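You operate a simulated robot arm through the tools that you are given. There is no shell and no other tool. Be economical: measure what you need, move in short steps, check, and stop when the job is done.

You are at the controls of a simulated robot arm. One attempt, no reset.

TASK
Switch off both machines on the cord bench and shelve the cones.
Fine: cord winder and damp box off first; the three cones from the pegs go back on the cone shelf.
Where things are to end (x, y in the base frame): yellow yarn cone within 60 mm of [1110, 400]; yellow yarn cone within 60 mm of [1110, 150]; yellow yarn cone within 60 mm of [1110, -210].

Only the result counts: the job must be done as asked and must still hold three seconds after the hand-in. Knocking over, shifting, dropping, spilling or breaking anything else fails it.

THE ROBOT
A 7-joint arm with a two-finger gripper, on a carriage that runs on a rail from [-2161, 0] to [219, 0] (x, y) and turns from -164 to 169 degrees about z. Base frame: it is fixed where the carriage stands at the start and does not move with it; the origin is on the floor, on the carriage's upright axis, x ahead of it, y to its left, z up. Readings come in mm, degrees, newtons and seconds.
Its first joint turns from -149.0 to 149.0 degrees. Places, roughly: blue mist button [800, 700, 900]; cone shelf [1100, 0, 1000]; cord winder start button [800, -600, 900]; power switch of the cord winder [800, -500, 900]; power switch of the damp box [800, 400, 900]; yellow yarn cone [1000, 500, 1000]. Payload 2.45 kg.
The tool frame sits at the grasp point between the pads (the TCP): z along the fingers, y along the line on which they close. The tips reach 26 mm beyond it. The gripper opens to 96 mm. The gripper's body begins 69 mm behind the TCP.
Orientation is that of the tool frame in the base frame, as a unit quaternion [x, y, z, w]. With the fingers straight down and closing along the base's y, the tool's x points along the base's -x, its y along +y and its z along -z.

THE INTERFACE
- The arm moves only by the tool drive_tool. Its argument "commands" is a list of rows, each a list of 3 entries, a list of its own where there are three numbers: the shift along the base's x, y, z in mm, then the turn, a rotation vector about the base's x, y, z in degrees, then the closure in counts, from 0 (fully open) to 255 (shut). In form: [[[tx, ty, tz], [rx, ry, rz], hand], ...]. A call has 1 to 10 rows; each row shifts and turns the commanded pose from where the row before left it. A row lasts 0.2 s, in which the tool goes at most 50 mm and 8.6 degrees; a call with a longer step from one row to the next is refused whole, and so is a gripper value outside its range. A pose out of reach is approached as far as the arm can. The call stops where the force on the tool passes 40 N (or 10 N more than at its start, if that is more) or the arm is blocked; 0.2 s more then pass. The fingers move at their own pace and stop on an object; they squeeze with about 29 N. The grip force told is the motor's: it shows also when the fingers shut on nothing. Time passes only in rows, and 0.2 s behind the last, so rows that do not move let the fingers close. It gives the time, the measured TCP pose, the force on the tool (base axes), the opening and the grip force at its end, in the units of the frame above (readings bear some noise), with the torque about the TCP (base axes, N m) and any sound that the robot's microphone picked up, and new pictures: "views" is both (left out), scene, wrist or none.
- Cameras (640 x 400 px; columns grow to the right, rows downward): "scene" is now at [43.8, 166.2, 1671.4]; the picture's right is [-0.06, -1.00, 0.00], its down [-0.49, 0.03, -0.87] and it looks along [0.87, -0.05, -0.49] (base axes); focal length 292 px, centre (320, 200). "wrist" rides on the gripper at [82, 3, -98] in the tool frame; the picture's right is [-0.04, 1.00, 0.00], its down [-0.73, -0.03, -0.68] and it looks along [-0.68, -0.03, 0.73] (tool axes); focal length 256 px, centre (320, 200). There is no depth. A picture from a camera that has moved, and an enlarged one, comes with that camera's place and axes in the base frame and with its lens.
- move_column(by): slides the trunk up (or, below 0, down) by that many mm; the arm and the scene camera ride with it, the base frame stays. It gives what a move gives, with no picture.
- base_move(legs): drives the robot by 1 to 6 legs, each [ahead, left, turn to the left] in mm, mm and degrees, along the robot's own axes; the way and the turn of a leg run together, so that a leg with both is an arc; at most 1500 mm and 180 degrees a leg. The arm and the cameras ride along, it lands a little off, and it stops where it bumps. It keeps to its track: a leg is cut to what the track allows. It gives what a move gives, and a new picture of the scene camera.
- head_to(pan, tilt): turns the head with the scene camera to pan (to the left, within 155 degrees either way) and tilt (down, from -29 to 69), counted from straight ahead of the robot. It gives what a move gives, and a new picture of the scene camera.
- enlarge(camera, box): a new picture of the part [left, top, right, bottom] of that camera's present view, enlarged. It takes no simulated time.
- close_job(): hands the job in; it is judged then, once.

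Work in short steps. Places have to be worked out from the pictures, the camera data and where the tool is seen: move nearer, look again, correct. Check each grasp and each placing, and mend what went wrong. You have 120 turns and 260 pictures in all, those below and enlarged ones among them. Open the gripper and draw the arm clear of the work before you hand the job in, unless the task says otherwise; then end with one line.

The tools are called after "Emit:" by a JSON object that holds its "op" and its "data". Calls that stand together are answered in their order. drive_tool: Moves the arm, as the interface text tells. Its arguments: {"type":"object","properties":{"commands":{"type":"array","items":{"type":"array"}},"views":{"type":"string","enum":["both","scene","wrist","none"]}},"required":["commands"]} The other tools are called the same way: move_column (by) slides the trunk up or down; base_move (legs) drives the base; head_to (pan, tilt) turns the head that bears the scene camera; enlarge (camera, box) takes an enlarged picture of a part of a camera's view; close_job () hands the job in.

At the start:

```text
t: 0.0
tool_pos: [896.6, -174.0, 1266.4]
orientation: [0.0, 1.0, 0.001, 0.001]
contact_force: [0.7, -0.4, -0.3]
wrist_torque: [-0.01, -0.01, 0.01]
width: 96.0
finger_force: 0.0
trunk travel left (down, up): [-650.0, 60.0]
robot x, y, heading: [-3.3, -0.7, 0.4]
head pan, tilt: [-3.3, 29.5]
```

scene: 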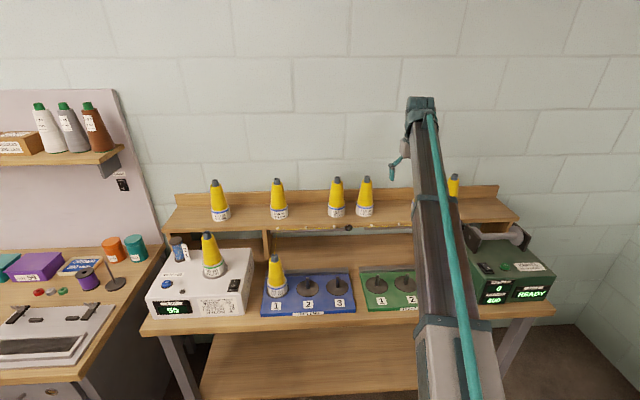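
wrist: 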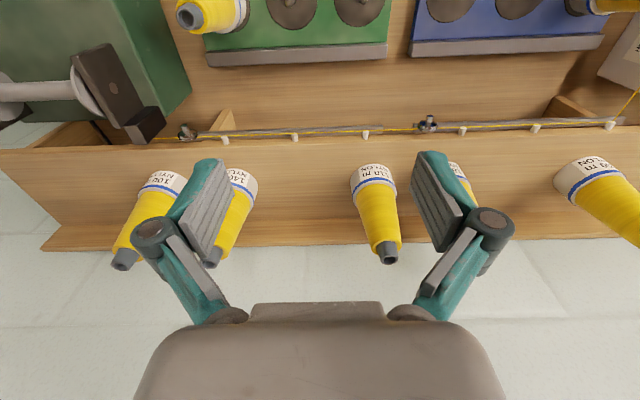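

I see two machines (white box left, green one right), cones on the shelf, on the boards and on the white box. I take close-up views first.

Emit:
{"op": "enlarge", "data": {"camera": "scene", "box": [130, 170, 370, 320]}}

Emit:
{"op": "enlarge", "data": {"camera": "scene", "box": [340, 160, 580, 320]}}

Emit:
{"op": "enlarge", "data": {"camera": "wrist", "box": [0, 0, 640, 280]}}

```text
2.67 times, centred on (250, 245) of scene
camera zoom: at [43.8, 166.2, 1671.4], right [-0.06, -1.0, 0.0], down [-0.49, 0.03, -0.87], along [0.87, -0.05, -0.49], focal length 777 px, centre (507, 80)
```

zoom: 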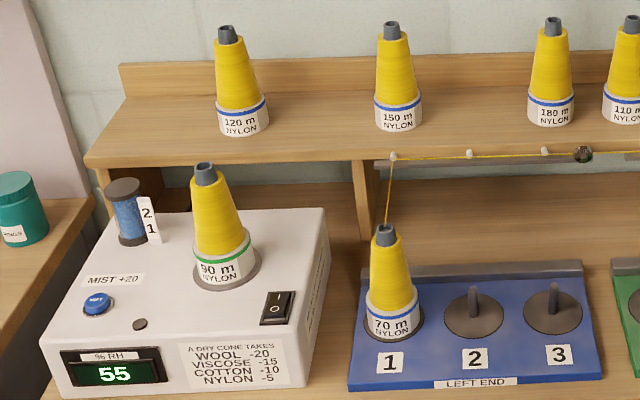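

```text
2.50 times, centred on (460, 240) of scene
camera zoom: at [43.8, 166.2, 1671.4], right [-0.06, -1.0, 0.0], down [-0.49, 0.03, -0.87], along [0.87, -0.05, -0.49], focal length 729 px, centre (-30, 100)
```

zoom: 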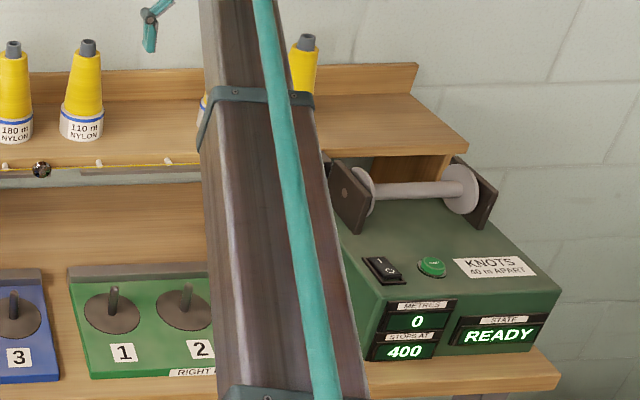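

```text
1.00 times, centred on (320, 140) of wrist (not enlarged: the box is as wide or as high as the picture)
camera zoom: at [815.5, -172.0, 1364.7], right [0.04, 1.0, 0.0], down [0.73, -0.03, 0.68], along [0.68, -0.03, -0.73], focal length 256 px, centre (320, 260)
```

zoom: 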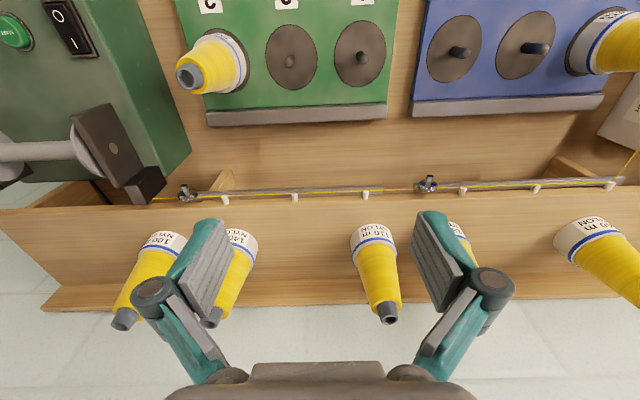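

Three cones are on pegs (damp box, blue 1, green 3), and the free shelf slots match the targets. I pull the arm back first and then drive ahead so that the shelf is within reach.

Emit:
{"op": "drive_tool", "data": {"commands": [[[-45, 0, 0], [0, 0, 0], 0], [[-45, 0, 0], [0, 0, 0], 0], [[-45, 0, 0], [0, 0, 0], 0], [[-45, 0, 0], [0, 0, 0], 0], [[-45, 0, 0], [0, 0, 0], 0]], "views": "none"}}

Emit:
{"op": "base_move", "data": {"legs": [[200, 0, 0]]}}

```text
t: 1.2
tool_pos: [679.2, -175.1, 1246.6]
orientation: [0.001, 1.0, -0.001, 0.008]
contact_force: [-0.5, 0.0, -0.1]
wrist_torque: [-0.01, -0.02, -0.01]
width: 96.2
finger_force: 0.0
out of reach, approached as far as the arm can: row 4, 5
trunk travel left (down, up): [-650.0, 60.0]
robot x, y, heading: [-0.0, 4.2, -0.4]
head pan, tilt: [-3.3, 29.5]
```

```text
t: 2.8
tool_pos: [884.1, -175.5, 1246.7]
orientation: [0.0, 1.0, -0.001, 0.007]
contact_force: [-0.3, -0.6, 0.3]
wrist_torque: [0.0, 0.03, 0.0]
width: 96.1
finger_force: 0.1
trunk travel left (down, up): [-650.0, 60.0]
robot x, y, heading: [200.2, 2.3, 0.3]
head pan, tilt: [-3.3, 29.5]
camera scene: at [246.3, 166.2, 1671.4], right [-0.06, -1.0, 0.0], down [-0.49, 0.03, -0.87], along [0.87, -0.05, -0.49], focal length 292 px, centre (320, 200)
```

scene: 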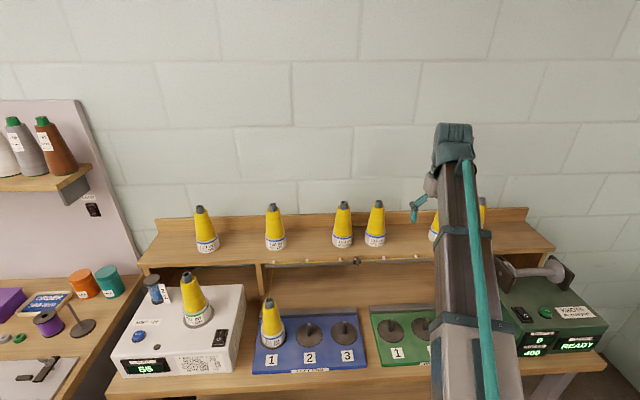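

Now I move over towards the winder for a close wrist view.

Emit:
{"op": "drive_tool", "data": {"commands": [[[-10, -45, 0], [0, 0, 0], 255], [[-10, -45, 0], [0, 0, 0], 255], [[-10, -45, 0], [0, 0, 0], 255], [[-10, -45, 0], [0, 0, 0], 255], [[-10, -45, 0], [0, 0, 0], 255], [[-10, -45, 0], [0, 0, 0], 255], [[-10, -45, 0], [0, 0, 0], 255]]}}

```text
t: 4.4
tool_pos: [812.8, -492.0, 1245.9]
orientation: [-0.001, 1.0, -0.001, 0.007]
contact_force: [0.3, 0.3, -0.8]
wrist_torque: [0.02, 0.02, 0.0]
width: 0.0
finger_force: 28.0
trunk travel left (down, up): [-650.0, 60.0]
robot x, y, heading: [201.6, 0.9, 0.1]
head pan, tilt: [-3.3, 29.5]
camera scene: at [245.2, 165.7, 1671.5], right [-0.06, -1.0, 0.0], down [-0.49, 0.03, -0.87], along [0.87, -0.05, -0.49], focal length 292 px, centre (320, 200)
camera wrist: at [729.7, -489.5, 1343.2], right [0.04, 1.0, 0.0], down [0.72, -0.03, 0.69], along [0.69, -0.03, -0.72], focal length 256 px, centre (320, 200)
```

scene: 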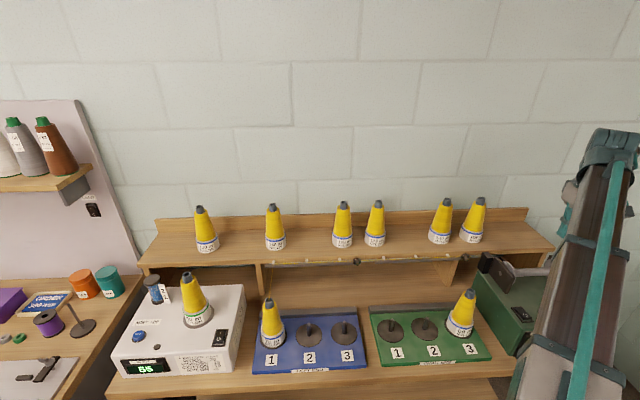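
wrist: 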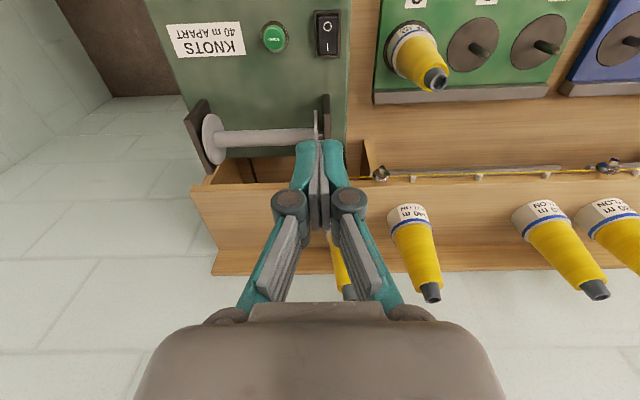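

The switch sits near x≈803, y≈-483. I take a second, lower view to fix its height.

Emit:
{"op": "drive_tool", "data": {"commands": [[[-35, 0, -35], [0, 0, 0], 255], [[-35, 0, -35], [0, 0, 0], 255], [[-35, 0, -35], [0, 0, 0], 255]], "views": "wrist"}}

Emit:
{"op": "enlarge", "data": {"camera": "wrist", "box": [220, 0, 420, 125]}}

```text
t: 5.2
tool_pos: [707.8, -488.1, 1143.4]
orientation: [0.0, 1.0, -0.002, 0.009]
contact_force: [-0.1, -0.2, 0.0]
wrist_torque: [0.0, 0.02, 0.0]
width: 0.0
finger_force: 28.2
trunk travel left (down, up): [-650.0, 60.0]
robot x, y, heading: [203.4, -2.1, -0.1]
head pan, tilt: [-3.3, 29.5]
camera wrist: at [624.8, -486.8, 1239.4], right [0.04, 1.0, 0.0], down [0.72, -0.03, 0.69], along [0.69, -0.03, -0.72], focal length 256 px, centre (320, 200)
```

wrist: 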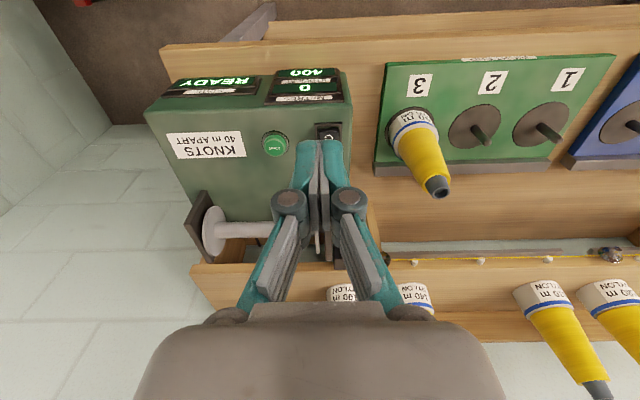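

```text
3.20 times, centred on (320, 62) of wrist
camera zoom: at [624.8, -486.8, 1239.4], right [0.04, 1.0, 0.0], down [0.72, -0.03, 0.69], along [0.69, -0.03, -0.72], focal length 819 px, centre (320, 640)
```

zoom: 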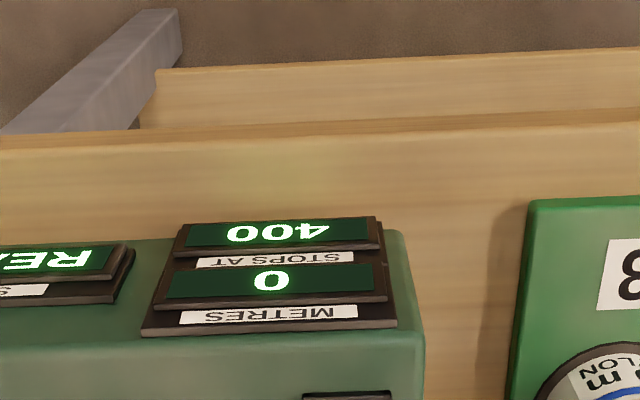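

Triangulation gives the panel at z≈930 and the switch's O end at about (796, -482). I move above it to z≈1000 and check.

Emit:
{"op": "drive_tool", "data": {"commands": [[[44, 3, -35], [0, 0, 0], 255], [[44, 3, -36], [0, 0, 0], 255], [[0, 0, -36], [0, 0, 0], 255], [[0, 0, -36], [0, 0, 0], 255]], "views": "wrist"}}

Emit:
{"op": "enlarge", "data": {"camera": "wrist", "box": [240, 50, 400, 150]}}

```text
refused: row 1 steps farther than a row can; nothing moved
```

```text
4.00 times, centred on (320, 100) of wrist
camera zoom: at [624.8, -486.8, 1239.4], right [0.04, 1.0, 0.0], down [0.72, -0.03, 0.69], along [0.69, -0.03, -0.72], focal length 1024 px, centre (320, 600)
```

zoom: 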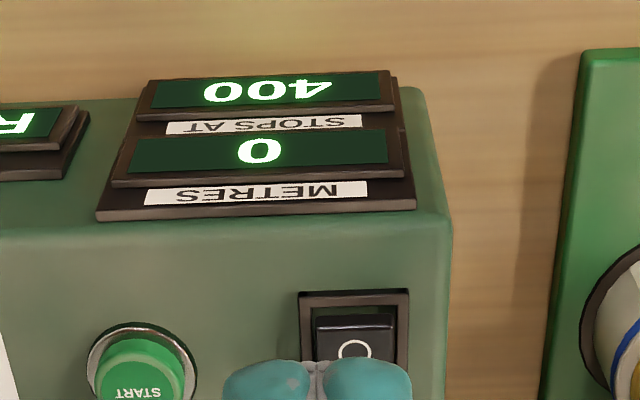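

Steps were too large; the O end is the raised side, as expected. I repeat the move with shorter steps.

Emit:
{"op": "drive_tool", "data": {"commands": [[[29, 2, -35], [0, 0, 0], 255], [[29, 2, -36], [0, 0, 0], 255], [[29, 2, -36], [0, 0, 0], 255], [[0, 0, -36], [0, 0, 0], 255]], "views": "wrist"}}

Emit:
{"op": "enlarge", "data": {"camera": "wrist", "box": [240, 50, 400, 150]}}

```text
t: 6.2
tool_pos: [795.0, -484.4, 999.7]
orientation: [0.001, 1.0, -0.002, 0.009]
contact_force: [-0.3, -0.2, 0.1]
wrist_torque: [-0.01, -0.01, -0.02]
width: 0.0
finger_force: 28.6
trunk travel left (down, up): [-650.0, 60.0]
robot x, y, heading: [202.3, 0.6, -0.1]
head pan, tilt: [-3.3, 29.5]
camera wrist: at [711.6, -481.8, 1096.4], right [0.04, 1.0, 0.0], down [0.72, -0.03, 0.69], along [0.69, -0.03, -0.72], focal length 256 px, centre (320, 200)
```

wrist: 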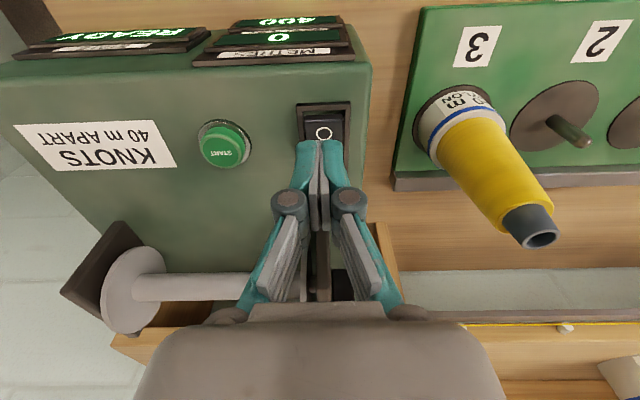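

```text
4.00 times, centred on (320, 100) of wrist
camera zoom: at [711.6, -481.8, 1096.4], right [0.04, 1.0, 0.0], down [0.72, -0.03, 0.69], along [0.69, -0.03, -0.72], focal length 1024 px, centre (320, 600)
```

zoom: 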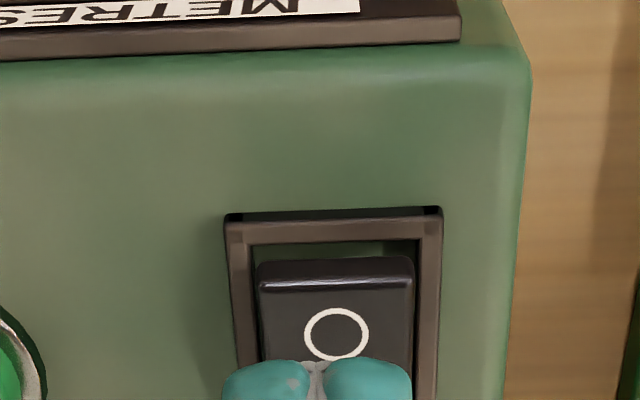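

O centre at about (803, -483), so I shift 6 mm ahead and press down in small steps.

Emit:
{"op": "drive_tool", "data": {"commands": [[[6, 1, -20], [0, 0, 0], 255], [[0, 0, -10], [0, 0, 0], 255], [[0, 0, -5], [0, 0, 0], 255], [[0, 0, -5], [0, 0, 0], 255], [[0, 0, -4], [0, 0, 0], 255]], "views": "wrist"}}

```text
t: 7.3
tool_pos: [801.5, -483.6, 965.5]
orientation: [0.001, 1.0, -0.003, 0.012]
contact_force: [-4.2, 4.4, 23.0]
wrist_torque: [0.13, -0.1, 0.06]
width: 6.0
finger_force: 28.3
trunk travel left (down, up): [-650.0, 60.0]
robot x, y, heading: [200.6, 0.7, 0.1]
head pan, tilt: [-3.3, 29.5]
stopped in row 5: the force on the tool passed its limit at 45 N (the readings are from after the stop); the commanded pose is now the measured one
camera wrist: at [716.6, -479.9, 1062.1], right [0.04, 1.0, -0.01], down [0.72, -0.02, 0.7], along [0.7, -0.03, -0.72], focal length 256 px, centre (320, 200)
```

wrist: 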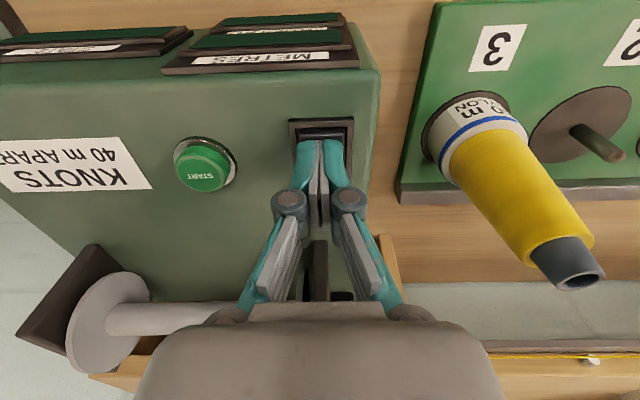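

The displays went dark, so the winder is off. I lift clear and confirm.

Emit:
{"op": "drive_tool", "data": {"commands": [[[0, 0, 20], [0, 0, 0], 255], [[0, 0, 45], [0, 0, 0], 255], [[-10, 0, 45], [0, 0, 0], 255], [[-15, 0, 45], [0, 0, 0], 255], [[-15, 0, 45], [0, 0, 0], 255]]}}

Emit:
{"op": "enlarge", "data": {"camera": "wrist", "box": [160, 0, 480, 200]}}

```text
t: 8.5
tool_pos: [761.2, -483.7, 1163.2]
orientation: [0.0, 1.0, -0.003, 0.011]
contact_force: [-0.4, 0.7, -0.6]
wrist_torque: [-0.02, 0.0, 0.03]
width: 0.0
finger_force: 28.4
trunk travel left (down, up): [-650.0, 60.0]
robot x, y, heading: [202.2, 1.8, 0.3]
head pan, tilt: [-3.3, 29.5]
camera scene: at [244.9, 166.5, 1671.3], right [-0.06, -1.0, 0.0], down [-0.49, 0.03, -0.87], along [0.87, -0.05, -0.49], focal length 292 px, centre (320, 200)
camera wrist: at [678.7, -481.0, 1259.6], right [0.04, 1.0, -0.01], down [0.72, -0.03, 0.69], along [0.69, -0.03, -0.72], focal length 256 px, centre (320, 200)
```

scene: 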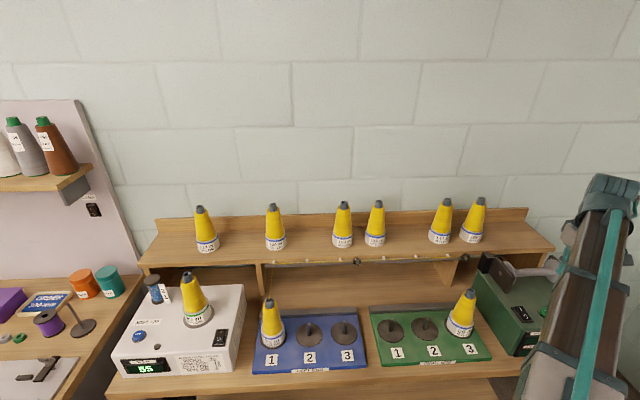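
wrist: 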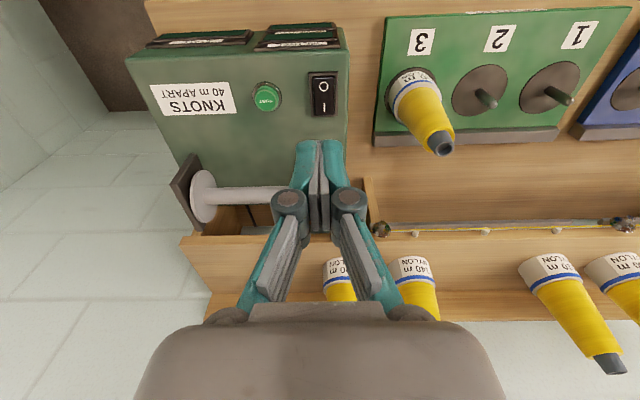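

```text
2.00 times, centred on (320, 100) of wrist
camera zoom: at [678.7, -481.0, 1259.6], right [0.04, 1.0, -0.01], down [0.72, -0.03, 0.69], along [0.69, -0.03, -0.72], focal length 512 px, centre (320, 400)
```

zoom: 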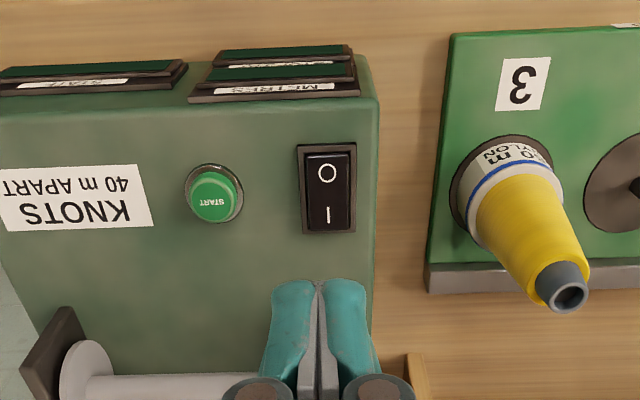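

The winder is dark and its rocker is flipped. Next is the damp box, so I swing over at a safe height.

Emit:
{"op": "drive_tool", "data": {"commands": [[[13, 44, 8], [0, 0, 0], 255], [[13, 44, 8], [0, 0, 0], 255], [[13, 44, 8], [0, 0, 0], 255], [[13, 44, 8], [0, 0, 0], 255], [[13, 44, 8], [0, 0, 0], 255], [[13, 44, 0], [0, 0, 0], 255], [[13, 44, 0], [0, 0, 0], 255], [[13, 44, 0], [0, 0, 0], 255], [[13, 44, 0], [0, 0, 0], 255], [[13, 44, 0], [0, 0, 0], 255]], "views": "none"}}

Emit:
{"op": "drive_tool", "data": {"commands": [[[-12, 44, 0], [0, 0, 0], 255], [[-12, 44, 0], [0, 0, 0], 255], [[-12, 44, 0], [0, 0, 0], 255], [[-12, 44, 0], [0, 0, 0], 255], [[-12, 44, 0], [0, 0, 0], 255], [[-12, 44, 0], [0, 0, 0], 255], [[-12, 44, 0], [0, 0, 0], 255], [[-12, 40, 0], [0, 0, 0], 255], [[-12, 0, 0], [0, 0, 0], 255], [[-12, 0, 0], [0, 0, 0], 255]], "views": "both"}}

```text
t: 10.7
tool_pos: [891.7, -43.5, 1202.2]
orientation: [0.0, 1.0, -0.004, 0.01]
contact_force: [0.6, -0.1, 0.6]
wrist_torque: [0.02, -0.02, -0.02]
width: 0.0
finger_force: 28.1
trunk travel left (down, up): [-650.0, 60.0]
robot x, y, heading: [200.2, -0.6, 0.0]
head pan, tilt: [-3.3, 29.5]
```

```text
t: 12.9
tool_pos: [771.0, 303.3, 1200.9]
orientation: [0.0, 1.0, -0.003, 0.01]
contact_force: [0.1, -0.1, -1.0]
wrist_torque: [-0.01, -0.03, 0.0]
width: 0.2
finger_force: 28.7
trunk travel left (down, up): [-650.0, 60.0]
robot x, y, heading: [202.3, -0.6, 0.1]
head pan, tilt: [-3.3, 29.5]
camera scene: at [245.1, 166.1, 1671.4], right [-0.06, -1.0, 0.0], down [-0.49, 0.03, -0.87], along [0.87, -0.05, -0.49], focal length 292 px, centre (320, 200)
camera wrist: at [688.6, 306.3, 1298.4], right [0.04, 1.0, -0.01], down [0.72, -0.03, 0.69], along [0.69, -0.03, -0.72], focal length 256 px, centre (320, 200)
```

scene: 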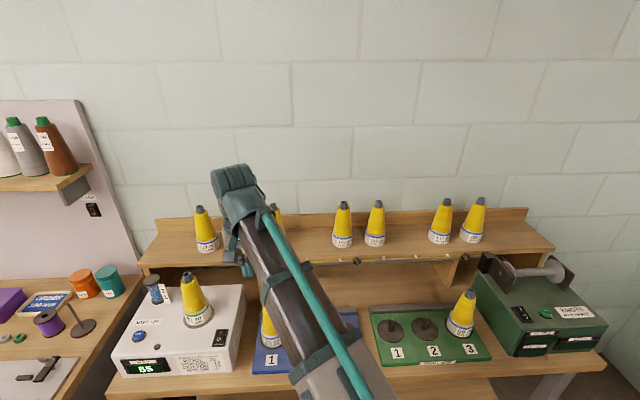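
wrist: 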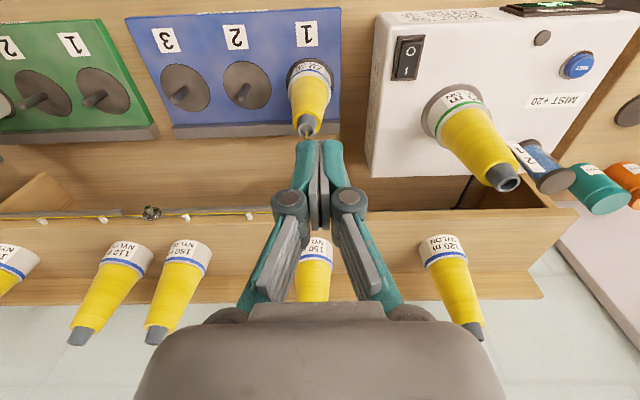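

The damp box switch looks to be around (790, 417). I move above it and look again.

Emit:
{"op": "drive_tool", "data": {"commands": [[[0, 38, -25], [0, 0, 0], 255], [[0, 38, -25], [0, 0, 0], 255], [[0, 36, -25], [0, 0, 0], 255], [[-5, 0, -40], [0, 0, 0], 255], [[-5, 0, -40], [0, 0, 0], 255], [[-5, 0, -30], [0, 0, 0], 255]], "views": "wrist"}}

Emit:
{"op": "enlarge", "data": {"camera": "wrist", "box": [240, 50, 400, 150]}}

```text
t: 14.3
tool_pos: [756.5, 415.0, 1015.9]
orientation: [0.0, 1.0, -0.003, 0.01]
contact_force: [-0.3, 0.6, 0.2]
wrist_torque: [-0.08, 0.0, 0.01]
width: 0.0
finger_force: 28.8
trunk travel left (down, up): [-650.0, 60.0]
robot x, y, heading: [203.2, 1.5, -0.0]
head pan, tilt: [-3.3, 29.5]
camera wrist: at [674.0, 418.7, 1113.3], right [0.04, 1.0, -0.01], down [0.72, -0.03, 0.69], along [0.69, -0.03, -0.72], focal length 256 px, centre (320, 200)
```

wrist: 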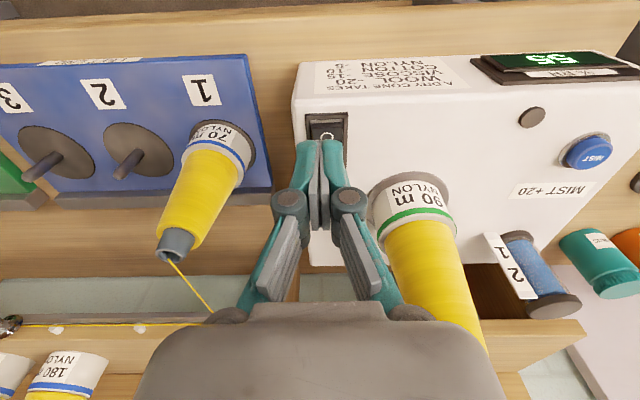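

```text
4.00 times, centred on (320, 100) of wrist
camera zoom: at [674.0, 418.7, 1113.3], right [0.04, 1.0, -0.01], down [0.72, -0.03, 0.69], along [0.69, -0.03, -0.72], focal length 1024 px, centre (320, 600)
```

zoom: 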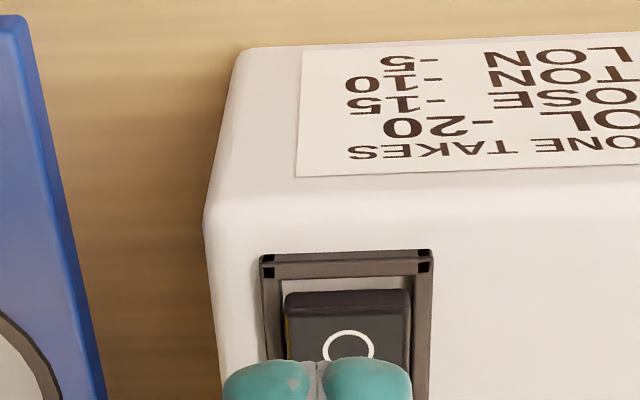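

O centre is near (779, 419). I align to it and press in small steps.

Emit:
{"op": "drive_tool", "data": {"commands": [[[21, 4, -10], [0, 0, 0], 255], [[0, 0, -20], [0, 0, 0], 255], [[0, 0, -9], [0, 0, 0], 255], [[0, 0, -5], [0, 0, 0], 255], [[0, 0, -4], [0, 0, 0], 255], [[0, 0, -4], [0, 0, 0], 255]], "views": "wrist"}}

```text
t: 15.7
tool_pos: [777.1, 420.9, 965.6]
orientation: [0.0, 1.0, -0.003, 0.011]
contact_force: [0.1, 0.1, 1.0]
wrist_torque: [-0.02, -0.01, -0.02]
width: 0.0
finger_force: 28.8
trunk travel left (down, up): [-650.0, 60.0]
robot x, y, heading: [203.8, 2.5, 0.1]
head pan, tilt: [-3.3, 29.5]
camera wrist: at [694.6, 422.7, 1062.2], right [0.04, 1.0, -0.01], down [0.72, -0.03, 0.69], along [0.69, -0.03, -0.72], focal length 256 px, centre (320, 200)
```

wrist: 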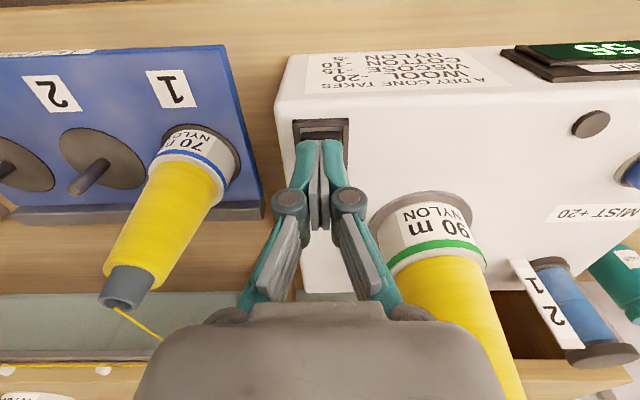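

No contact yet and the display is still lit, so the panel is slightly lower. I keep pressing in small steps.

Emit:
{"op": "drive_tool", "data": {"commands": [[[1, -1, -4], [0, 0, 0], 255], [[0, 0, -4], [0, 0, 0], 255], [[0, 0, -4], [0, 0, 0], 255], [[0, 0, -4], [0, 0, 0], 255], [[0, 0, -4], [0, 0, 0], 255]], "views": "wrist"}}

```text
t: 16.9
tool_pos: [779.6, 418.1, 944.4]
orientation: [0.0, 1.0, -0.004, 0.011]
contact_force: [1.0, 0.8, -0.6]
wrist_torque: [0.03, 0.01, 0.0]
width: 0.0
finger_force: 28.5
trunk travel left (down, up): [-650.0, 60.0]
robot x, y, heading: [201.9, -0.8, -0.1]
head pan, tilt: [-3.3, 29.5]
camera wrist: at [695.4, 421.6, 1042.0], right [0.04, 1.0, -0.01], down [0.72, -0.03, 0.69], along [0.69, -0.03, -0.72], focal length 256 px, centre (320, 200)
```

wrist: 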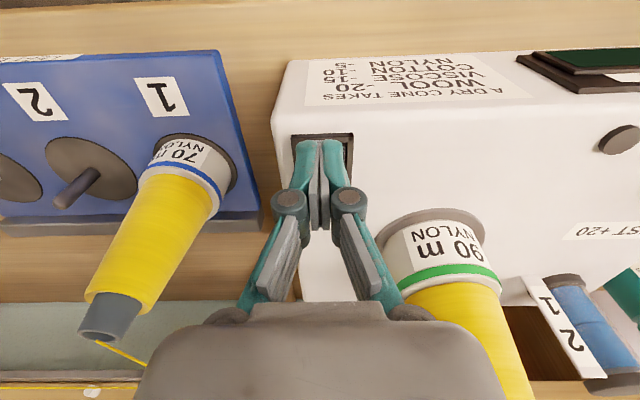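

The display corner looks dark now. I lift and verify.

Emit:
{"op": "drive_tool", "data": {"commands": [[[0, 0, 20], [0, 0, 0], 255], [[-5, 0, 45], [0, 0, 0], 0], [[-5, 0, 45], [0, 0, 0], 0], [[-5, 0, 45], [0, 0, 0], 0], [[-5, 0, 45], [0, 0, 0], 0]]}}

Emit:
{"op": "enlarge", "data": {"camera": "wrist", "box": [280, 0, 600, 200]}}

```text
t: 18.1
tool_pos: [759.1, 418.2, 1146.0]
orientation: [0.001, 1.0, -0.003, 0.01]
contact_force: [-0.5, -0.1, -0.1]
wrist_torque: [0.05, -0.01, -0.01]
width: 95.8
finger_force: 0.1
trunk travel left (down, up): [-650.0, 60.0]
robot x, y, heading: [203.2, -1.3, 0.1]
head pan, tilt: [-3.3, 29.5]
camera scene: at [245.0, 166.1, 1671.4], right [-0.06, -1.0, 0.0], down [-0.49, 0.03, -0.87], along [0.87, -0.05, -0.49], focal length 292 px, centre (320, 200)
camera wrist: at [675.6, 421.6, 1242.7], right [0.04, 1.0, -0.01], down [0.72, -0.03, 0.69], along [0.69, -0.03, -0.72], focal length 256 px, centre (320, 200)
```

scene: 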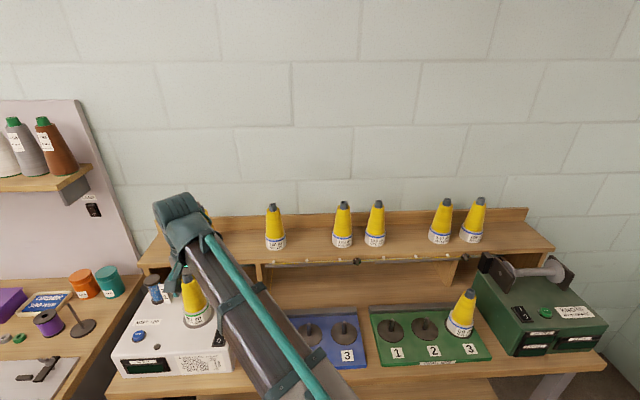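
wrist: 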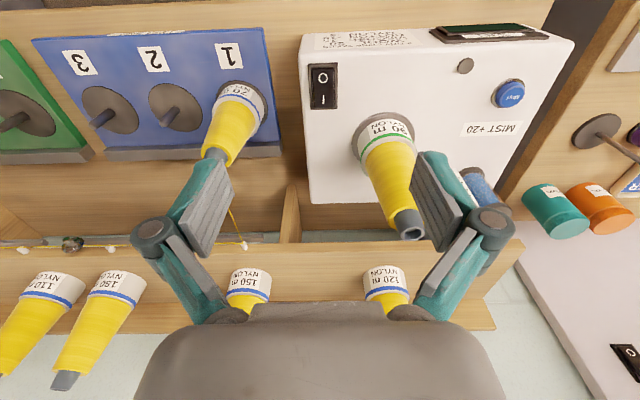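

```text
2.00 times, centred on (440, 100) of wrist
camera zoom: at [675.6, 421.6, 1242.7], right [0.04, 1.0, -0.01], down [0.72, -0.03, 0.69], along [0.69, -0.03, -0.72], focal length 512 px, centre (80, 400)
```

zoom: 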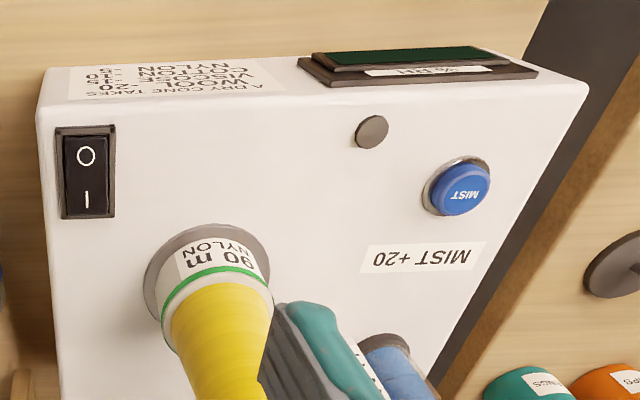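

Both machines are dark. The damp box cone's tip triangulates to about (876, 503, 1077). I use the remaining track and then move above the cone.

Emit:
{"op": "base_move", "data": {"legs": [[17, 0, 0]]}}

Emit:
{"op": "drive_tool", "data": {"commands": [[[0, 28, 6], [0, 1.1, 0], 70], [[30, 29, 6], [0, 0, 0], 70], [[30, 28, 6], [0, 0, 0], 70]]}}

```text
t: 18.8
tool_pos: [775.2, 419.0, 1144.7]
orientation: [0.0, 1.0, -0.004, 0.011]
contact_force: [0.0, 0.1, -0.8]
wrist_torque: [0.0, 0.02, 0.0]
width: 96.2
finger_force: 0.0
trunk travel left (down, up): [-650.0, 60.0]
robot x, y, heading: [217.8, -0.7, -0.2]
head pan, tilt: [-3.3, 29.5]
camera scene: at [261.3, 166.4, 1671.3], right [-0.06, -1.0, 0.0], down [-0.49, 0.03, -0.87], along [0.87, -0.05, -0.49], focal length 292 px, centre (320, 200)
```

scene: 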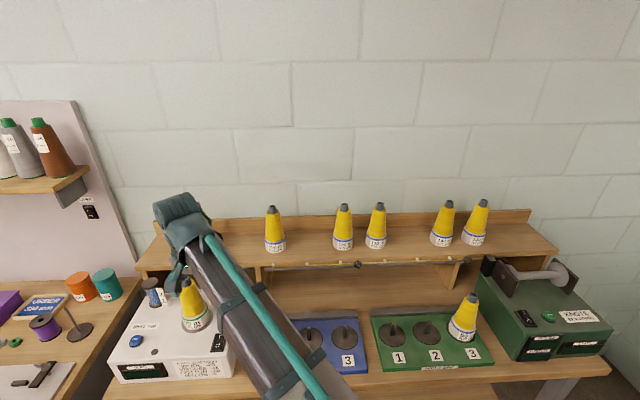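

```text
t: 19.6
tool_pos: [834.9, 505.1, 1162.2]
orientation: [0.0, 1.0, -0.003, 0.001]
contact_force: [-0.4, 0.0, 0.1]
wrist_torque: [-0.02, -0.01, 0.0]
width: 69.4
finger_force: 0.1
trunk travel left (down, up): [-650.0, 60.0]
robot x, y, heading: [220.5, -0.1, -0.2]
head pan, tilt: [-3.3, 29.5]
camera scene: at [260.5, 166.5, 1671.3], right [-0.06, -1.0, 0.0], down [-0.49, 0.03, -0.87], along [0.87, -0.05, -0.49], focal length 292 px, centre (320, 200)
camera wrist: at [753.7, 508.1, 1260.5], right [0.04, 1.0, -0.01], down [0.73, -0.03, 0.68], along [0.68, -0.03, -0.73], focal length 256 px, centre (320, 200)
```

scene: 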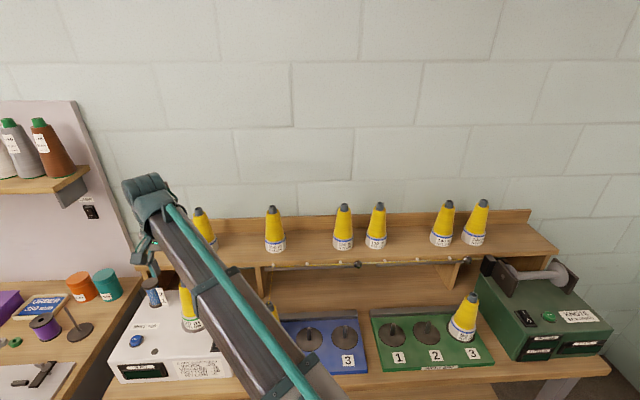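
wrist: 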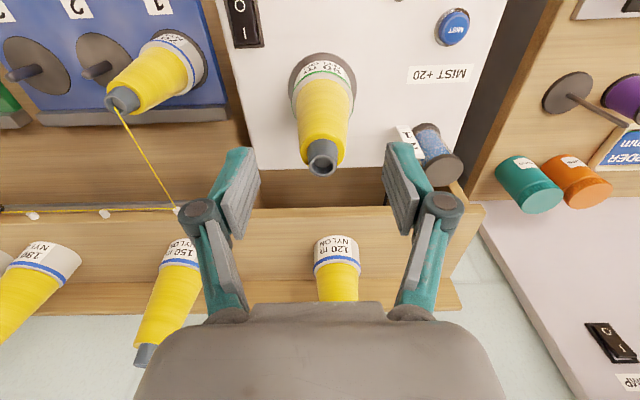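

Cone tip confirmed at about (878, 504). I move forward over it and descend with the fingers straddling.

Emit:
{"op": "drive_tool", "data": {"commands": [[[42, -1, 0], [0, 0, 0], 70], [[0, 0, -40], [0, 0, 0], 70], [[0, 0, -40], [0, 0, 0], 70], [[0, 0, -25], [0, 0, 0], 70], [[0, 0, -20], [0, 0, 0], 70]], "views": "wrist"}}

```text
t: 20.8
tool_pos: [875.7, 502.5, 1038.4]
orientation: [-0.001, 1.0, -0.004, 0.001]
contact_force: [-0.3, 0.2, 0.3]
wrist_torque: [-0.03, -0.01, -0.02]
width: 69.8
finger_force: 0.1
trunk travel left (down, up): [-650.0, 60.0]
robot x, y, heading: [217.0, 1.3, -0.1]
head pan, tilt: [-3.3, 29.5]
camera wrist: at [794.5, 505.0, 1136.7], right [0.04, 1.0, -0.01], down [0.73, -0.03, 0.68], along [0.68, -0.03, -0.73], focal length 256 px, centre (320, 200)
```

wrist: 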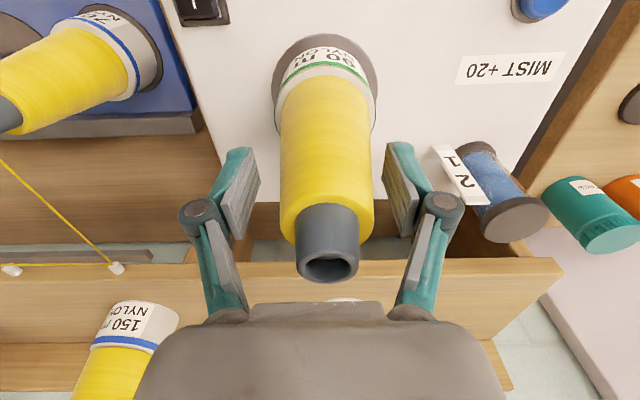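

The cone is centred within a few mm; I correct y by 4, lower 6 and close.

Emit:
{"op": "drive_tool", "data": {"commands": [[[2, 4, -6], [0, 0, 0], 70], [[0, 0, 0], [0, 0, 0], 255], [[0, 0, 0], [0, 0, 0], 255], [[0, 0, 0], [0, 0, 0], 255]], "views": "wrist"}}

```text
t: 21.8
tool_pos: [878.1, 506.3, 1032.5]
orientation: [0.0, 1.0, -0.003, 0.001]
contact_force: [0.1, 1.3, 0.1]
wrist_torque: [0.01, -0.05, 0.01]
width: 59.2
finger_force: 29.0
trunk travel left (down, up): [-650.0, 60.0]
robot x, y, heading: [213.6, -0.6, -0.3]
head pan, tilt: [-3.3, 29.5]
camera wrist: at [796.5, 509.6, 1131.4], right [0.04, 1.0, -0.01], down [0.73, -0.03, 0.68], along [0.68, -0.03, -0.73], focal length 256 px, centre (320, 200)
```

wrist: 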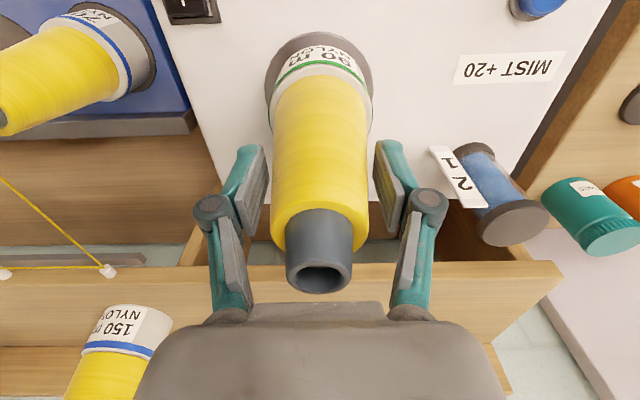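

The grip reads 59 mm with full force. I lift a little and check that the cone comes along.

Emit:
{"op": "drive_tool", "data": {"commands": [[[0, 0, 0], [0, 0, 0], 255], [[0, 0, 10], [0, 0, 0], 255], [[0, 0, 15], [0, 0, 0], 255], [[0, 0, 15], [0, 0, 0], 255]], "views": "wrist"}}

```text
t: 22.8
tool_pos: [878.0, 507.0, 1072.8]
orientation: [0.0, 1.0, -0.003, 0.0]
contact_force: [0.8, -0.2, -1.7]
wrist_torque: [0.01, 0.0, 0.0]
width: 59.4
finger_force: 29.0
trunk travel left (down, up): [-650.0, 60.0]
robot x, y, heading: [217.4, -3.4, 0.1]
head pan, tilt: [-3.3, 29.5]
camera wrist: at [796.9, 509.6, 1170.9], right [0.04, 1.0, -0.01], down [0.73, -0.03, 0.68], along [0.68, -0.03, -0.73], focal length 256 px, centre (320, 200)
```

wrist: 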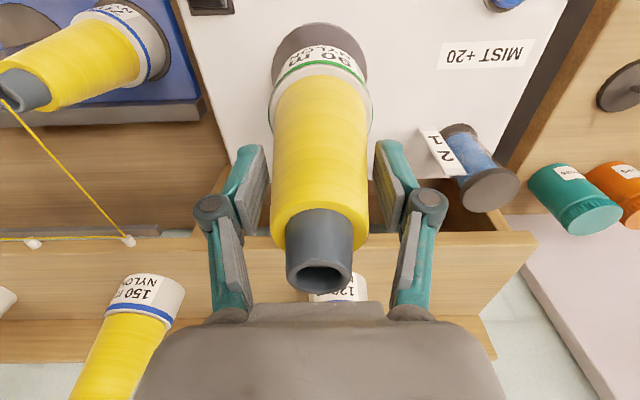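

The cone is held. I raise it, shift to y=400, and stop short of the shelf for a look.

Emit:
{"op": "drive_tool", "data": {"commands": [[[0, 0, 40], [0, 0, 0], 255], [[0, 0, 40], [0, 0, 0], 255], [[0, -30, 30], [0, 0, 0], 255], [[0, -40, 0], [0, 0, 0], 255], [[0, -37, 0], [0, 0, 0], 255], [[40, 0, 0], [0, 0, 0], 255], [[40, 0, 0], [0, 0, 0], 255]]}}

```text
t: 24.4
tool_pos: [960.4, 398.0, 1181.5]
orientation: [-0.001, 1.0, -0.004, 0.002]
contact_force: [-0.2, 0.4, -2.7]
wrist_torque: [-0.02, 0.03, 0.02]
width: 59.2
finger_force: 28.5
trunk travel left (down, up): [-650.0, 60.0]
robot x, y, heading: [213.4, -2.7, -0.2]
head pan, tilt: [-3.3, 29.5]
camera scene: at [260.9, 166.5, 1671.3], right [-0.06, -1.0, 0.0], down [-0.49, 0.03, -0.87], along [0.87, -0.05, -0.49], focal length 292 px, centre (320, 200)
camera wrist: at [878.2, 401.7, 1280.0], right [0.04, 1.0, -0.01], down [0.73, -0.02, 0.68], along [0.68, -0.03, -0.73], focal length 256 px, centre (320, 200)
```

scene: 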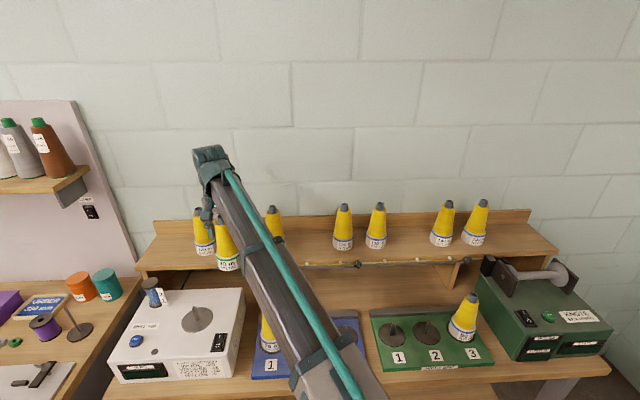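
wrist: 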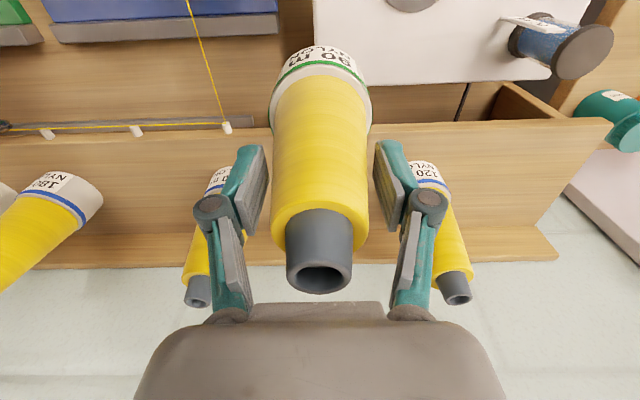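

Neighbours' tips are at about (1103, 277) and (1101, 517), so the slot is centred. I move in to x≈1107.

Emit:
{"op": "drive_tool", "data": {"commands": [[[40, 0, 0], [0, 0, 0], 255], [[40, 0, 0], [0, 0, 0], 255], [[40, 0, 0], [0, 0, 0], 255], [[27, 0, 0], [0, 0, 0], 255], [[0, 0, -30], [0, 0, 0], 255]]}}

```text
t: 25.6
tool_pos: [1105.2, 399.2, 1150.6]
orientation: [0.0, 1.0, -0.003, 0.0]
contact_force: [0.0, 0.7, -3.0]
wrist_torque: [0.02, 0.0, 0.01]
width: 59.4
finger_force: 29.3
trunk travel left (down, up): [-650.0, 60.0]
robot x, y, heading: [215.5, -0.0, -0.1]
head pan, tilt: [-3.3, 29.5]
camera scene: at [260.5, 166.6, 1671.4], right [-0.06, -1.0, 0.0], down [-0.49, 0.03, -0.87], along [0.87, -0.05, -0.49], focal length 292 px, centre (320, 200)
camera wrist: at [1024.3, 403.0, 1249.4], right [0.04, 1.0, -0.01], down [0.73, -0.03, 0.68], along [0.68, -0.03, -0.73], focal length 256 px, centre (320, 200)
```

scene: 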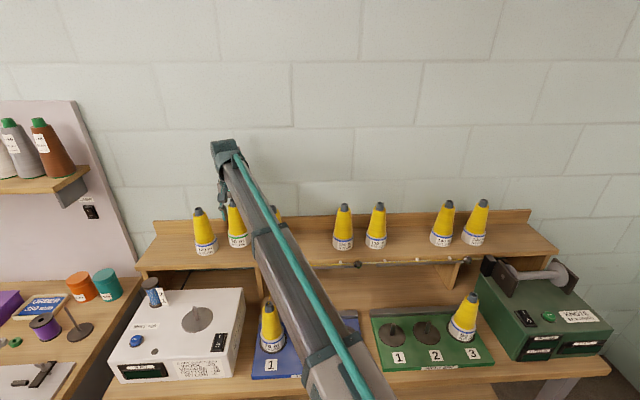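
wrist: 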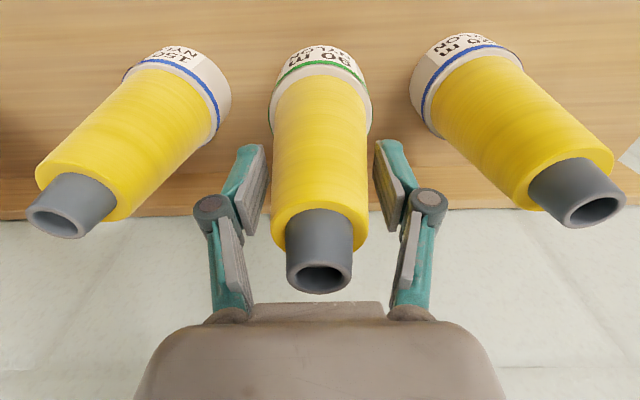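

Well centred between neighbours. I lower in small steps and watch the force.

Emit:
{"op": "drive_tool", "data": {"commands": [[[0, 0, -10], [0, 0, 0], 255], [[0, 0, -8], [0, 0, 0], 255], [[0, 0, -5], [0, 0, 0], 255]], "views": "wrist"}}

```text
t: 26.4
tool_pos: [1105.9, 399.2, 1129.9]
orientation: [0.0, 1.0, -0.003, 0.001]
contact_force: [-0.6, -1.0, -2.6]
wrist_torque: [0.01, -0.03, 0.02]
width: 59.5
finger_force: 29.1
trunk travel left (down, up): [-650.0, 60.0]
robot x, y, heading: [213.9, -1.4, -0.3]
head pan, tilt: [-3.3, 29.5]
camera wrist: at [1024.2, 402.4, 1227.1], right [0.04, 1.0, -0.01], down [0.73, -0.03, 0.68], along [0.68, -0.03, -0.73], focal length 256 px, centre (320, 200)
```

wrist: 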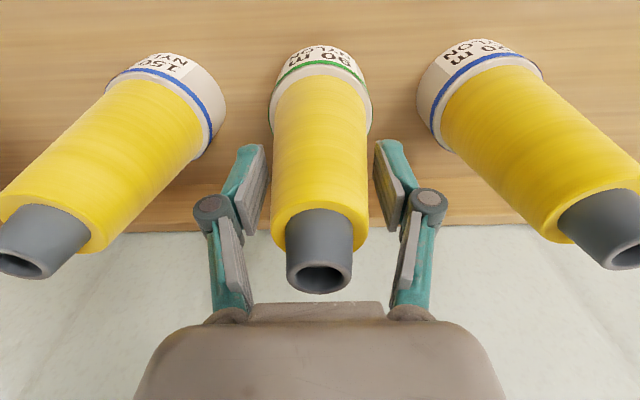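

Still hanging free; continuing down in 3 mm steps.

Emit:
{"op": "drive_tool", "data": {"commands": [[[0, 0, -3], [0, 0, 0], 255], [[0, 0, -3], [0, 0, 0], 255], [[0, 0, -3], [0, 0, 0], 255]], "views": "none"}}

```text
t: 27.2
tool_pos: [1105.7, 398.8, 1119.5]
orientation: [-0.001, 1.0, -0.003, 0.001]
contact_force: [-0.2, 0.2, -2.0]
wrist_torque: [0.03, -0.01, -0.01]
width: 59.4
finger_force: 28.8
trunk travel left (down, up): [-650.0, 60.0]
robot x, y, heading: [217.7, -1.1, -0.1]
head pan, tilt: [-3.3, 29.5]
```

Emit:
{"op": "drive_tool", "data": {"commands": [[[0, 0, -2], [0, 0, 0], 255], [[0, 0, -2], [0, 0, 0], 255]], "views": "wrist"}}

```text
t: 27.8
tool_pos: [1103.7, 399.7, 1119.3]
orientation: [0.0, 1.0, -0.003, 0.002]
contact_force: [3.2, 1.8, 17.3]
wrist_torque: [-0.09, 0.24, 0.0]
width: 59.3
finger_force: 28.6
trunk travel left (down, up): [-650.0, 60.0]
robot x, y, heading: [216.0, -1.4, 0.1]
head pan, tilt: [-3.3, 29.5]
camera wrist: at [1022.8, 402.3, 1217.4], right [0.04, 1.0, 0.0], down [0.73, -0.03, 0.68], along [0.68, -0.03, -0.73], focal length 256 px, centre (320, 200)
```

wrist: 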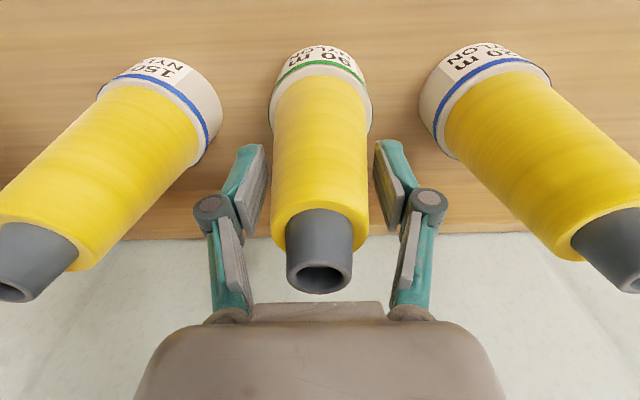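

The cone rests on the shelf at TCP z≈1119. I ease off, open and rise straight up.

Emit:
{"op": "drive_tool", "data": {"commands": [[[0, 0, 1], [0, 0, 0], 255], [[0, 0, 0], [0, 0, 0], 60], [[0, 0, 0], [0, 0, 0], 60], [[0, 0, 25], [0, 0, 0], 60], [[0, 0, 40], [0, 0, 0], 60], [[0, 0, 40], [0, 0, 0], 60], [[-40, 0, 0], [0, 0, 0], 60], [[-40, 0, 0], [0, 0, 0], 60], [[-40, 0, 0], [0, 0, 0], 60]]}}

```text
t: 29.8
tool_pos: [983.1, 398.6, 1222.3]
orientation: [0.0, 1.0, -0.002, 0.001]
contact_force: [-0.5, 0.7, 0.0]
wrist_torque: [0.0, 0.0, -0.01]
width: 73.5
finger_force: 0.1
trunk travel left (down, up): [-650.0, 60.0]
robot x, y, heading: [216.9, 2.0, -0.1]
head pan, tilt: [-3.3, 29.5]
camera scene: at [259.3, 166.1, 1671.4], right [-0.06, -1.0, 0.0], down [-0.49, 0.03, -0.87], along [0.87, -0.05, -0.49], focal length 292 px, centre (320, 200)
camera wrist: at [901.9, 402.3, 1320.9], right [0.04, 1.0, -0.01], down [0.73, -0.03, 0.68], along [0.68, -0.03, -0.73], focal length 256 px, centre (320, 200)
```

scene: 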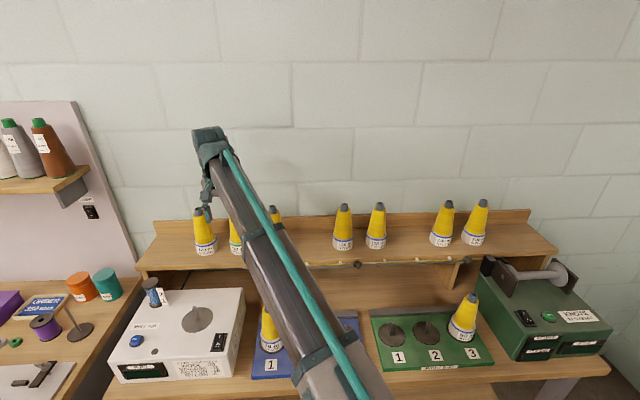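
wrist: 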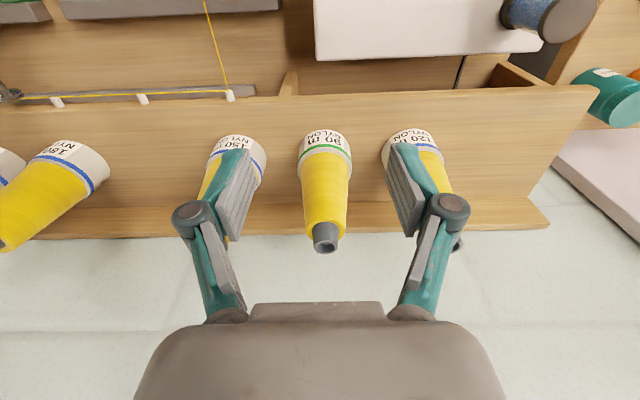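

The cone stands in its slot. The blue-peg cone's tip triangulates to (860, 276, 972), so I go above it.

Emit:
{"op": "drive_tool", "data": {"commands": [[[-30, -24, -10], [0, 0, 0], 70], [[-30, -24, -25], [0, 0, 0], 70], [[-30, -25, -30], [0, 0, 0], 70], [[-30, -25, -30], [0, 0, 0], 70], [[-3, -25, -35], [0, 0, 0], 70], [[-10, 0, -30], [0, 0, 0], 70]], "views": "wrist"}}

```text
t: 31.2
tool_pos: [850.8, 276.2, 1062.2]
orientation: [0.0, 1.0, -0.003, 0.001]
contact_force: [0.2, 0.6, 0.3]
wrist_torque: [0.02, -0.05, 0.0]
width: 69.6
finger_force: 0.1
trunk travel left (down, up): [-650.0, 60.0]
robot x, y, heading: [222.5, -0.5, -0.5]
head pan, tilt: [-3.3, 29.5]
camera wrist: at [769.6, 279.6, 1160.6], right [0.04, 1.0, -0.01], down [0.73, -0.03, 0.68], along [0.68, -0.03, -0.73], focal length 256 px, centre (320, 200)
```

wrist: 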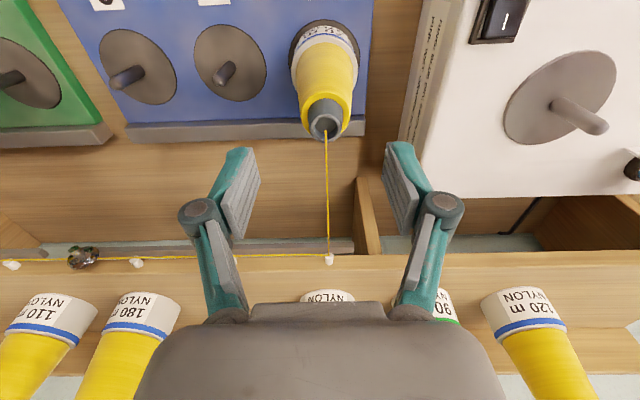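

Tip confirmed at about (863, 278). I move over it and descend.

Emit:
{"op": "drive_tool", "data": {"commands": [[[12, 1, 0], [0, 0, 0], 70], [[0, 0, -40], [0, 0, 0], 70], [[0, 0, -40], [0, 0, 0], 70], [[0, 0, -30], [0, 0, 0], 70], [[0, 0, -20], [0, 0, 0], 70]], "views": "wrist"}}

```text
t: 32.4
tool_pos: [863.6, 277.2, 933.6]
orientation: [0.0, 1.0, -0.003, 0.001]
contact_force: [0.6, 0.5, 0.9]
wrist_torque: [0.01, -0.02, 0.04]
width: 69.8
finger_force: 0.0
trunk travel left (down, up): [-650.0, 60.0]
robot x, y, heading: [216.7, 2.1, -0.1]
head pan, tilt: [-3.3, 29.5]
camera wrist: at [782.8, 281.1, 1030.6], right [0.04, 1.0, -0.01], down [0.73, -0.03, 0.68], along [0.68, -0.03, -0.73], focal length 256 px, centre (320, 200)
```

wrist: 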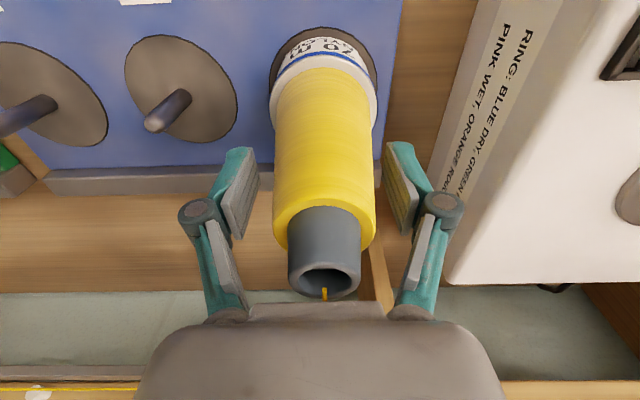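

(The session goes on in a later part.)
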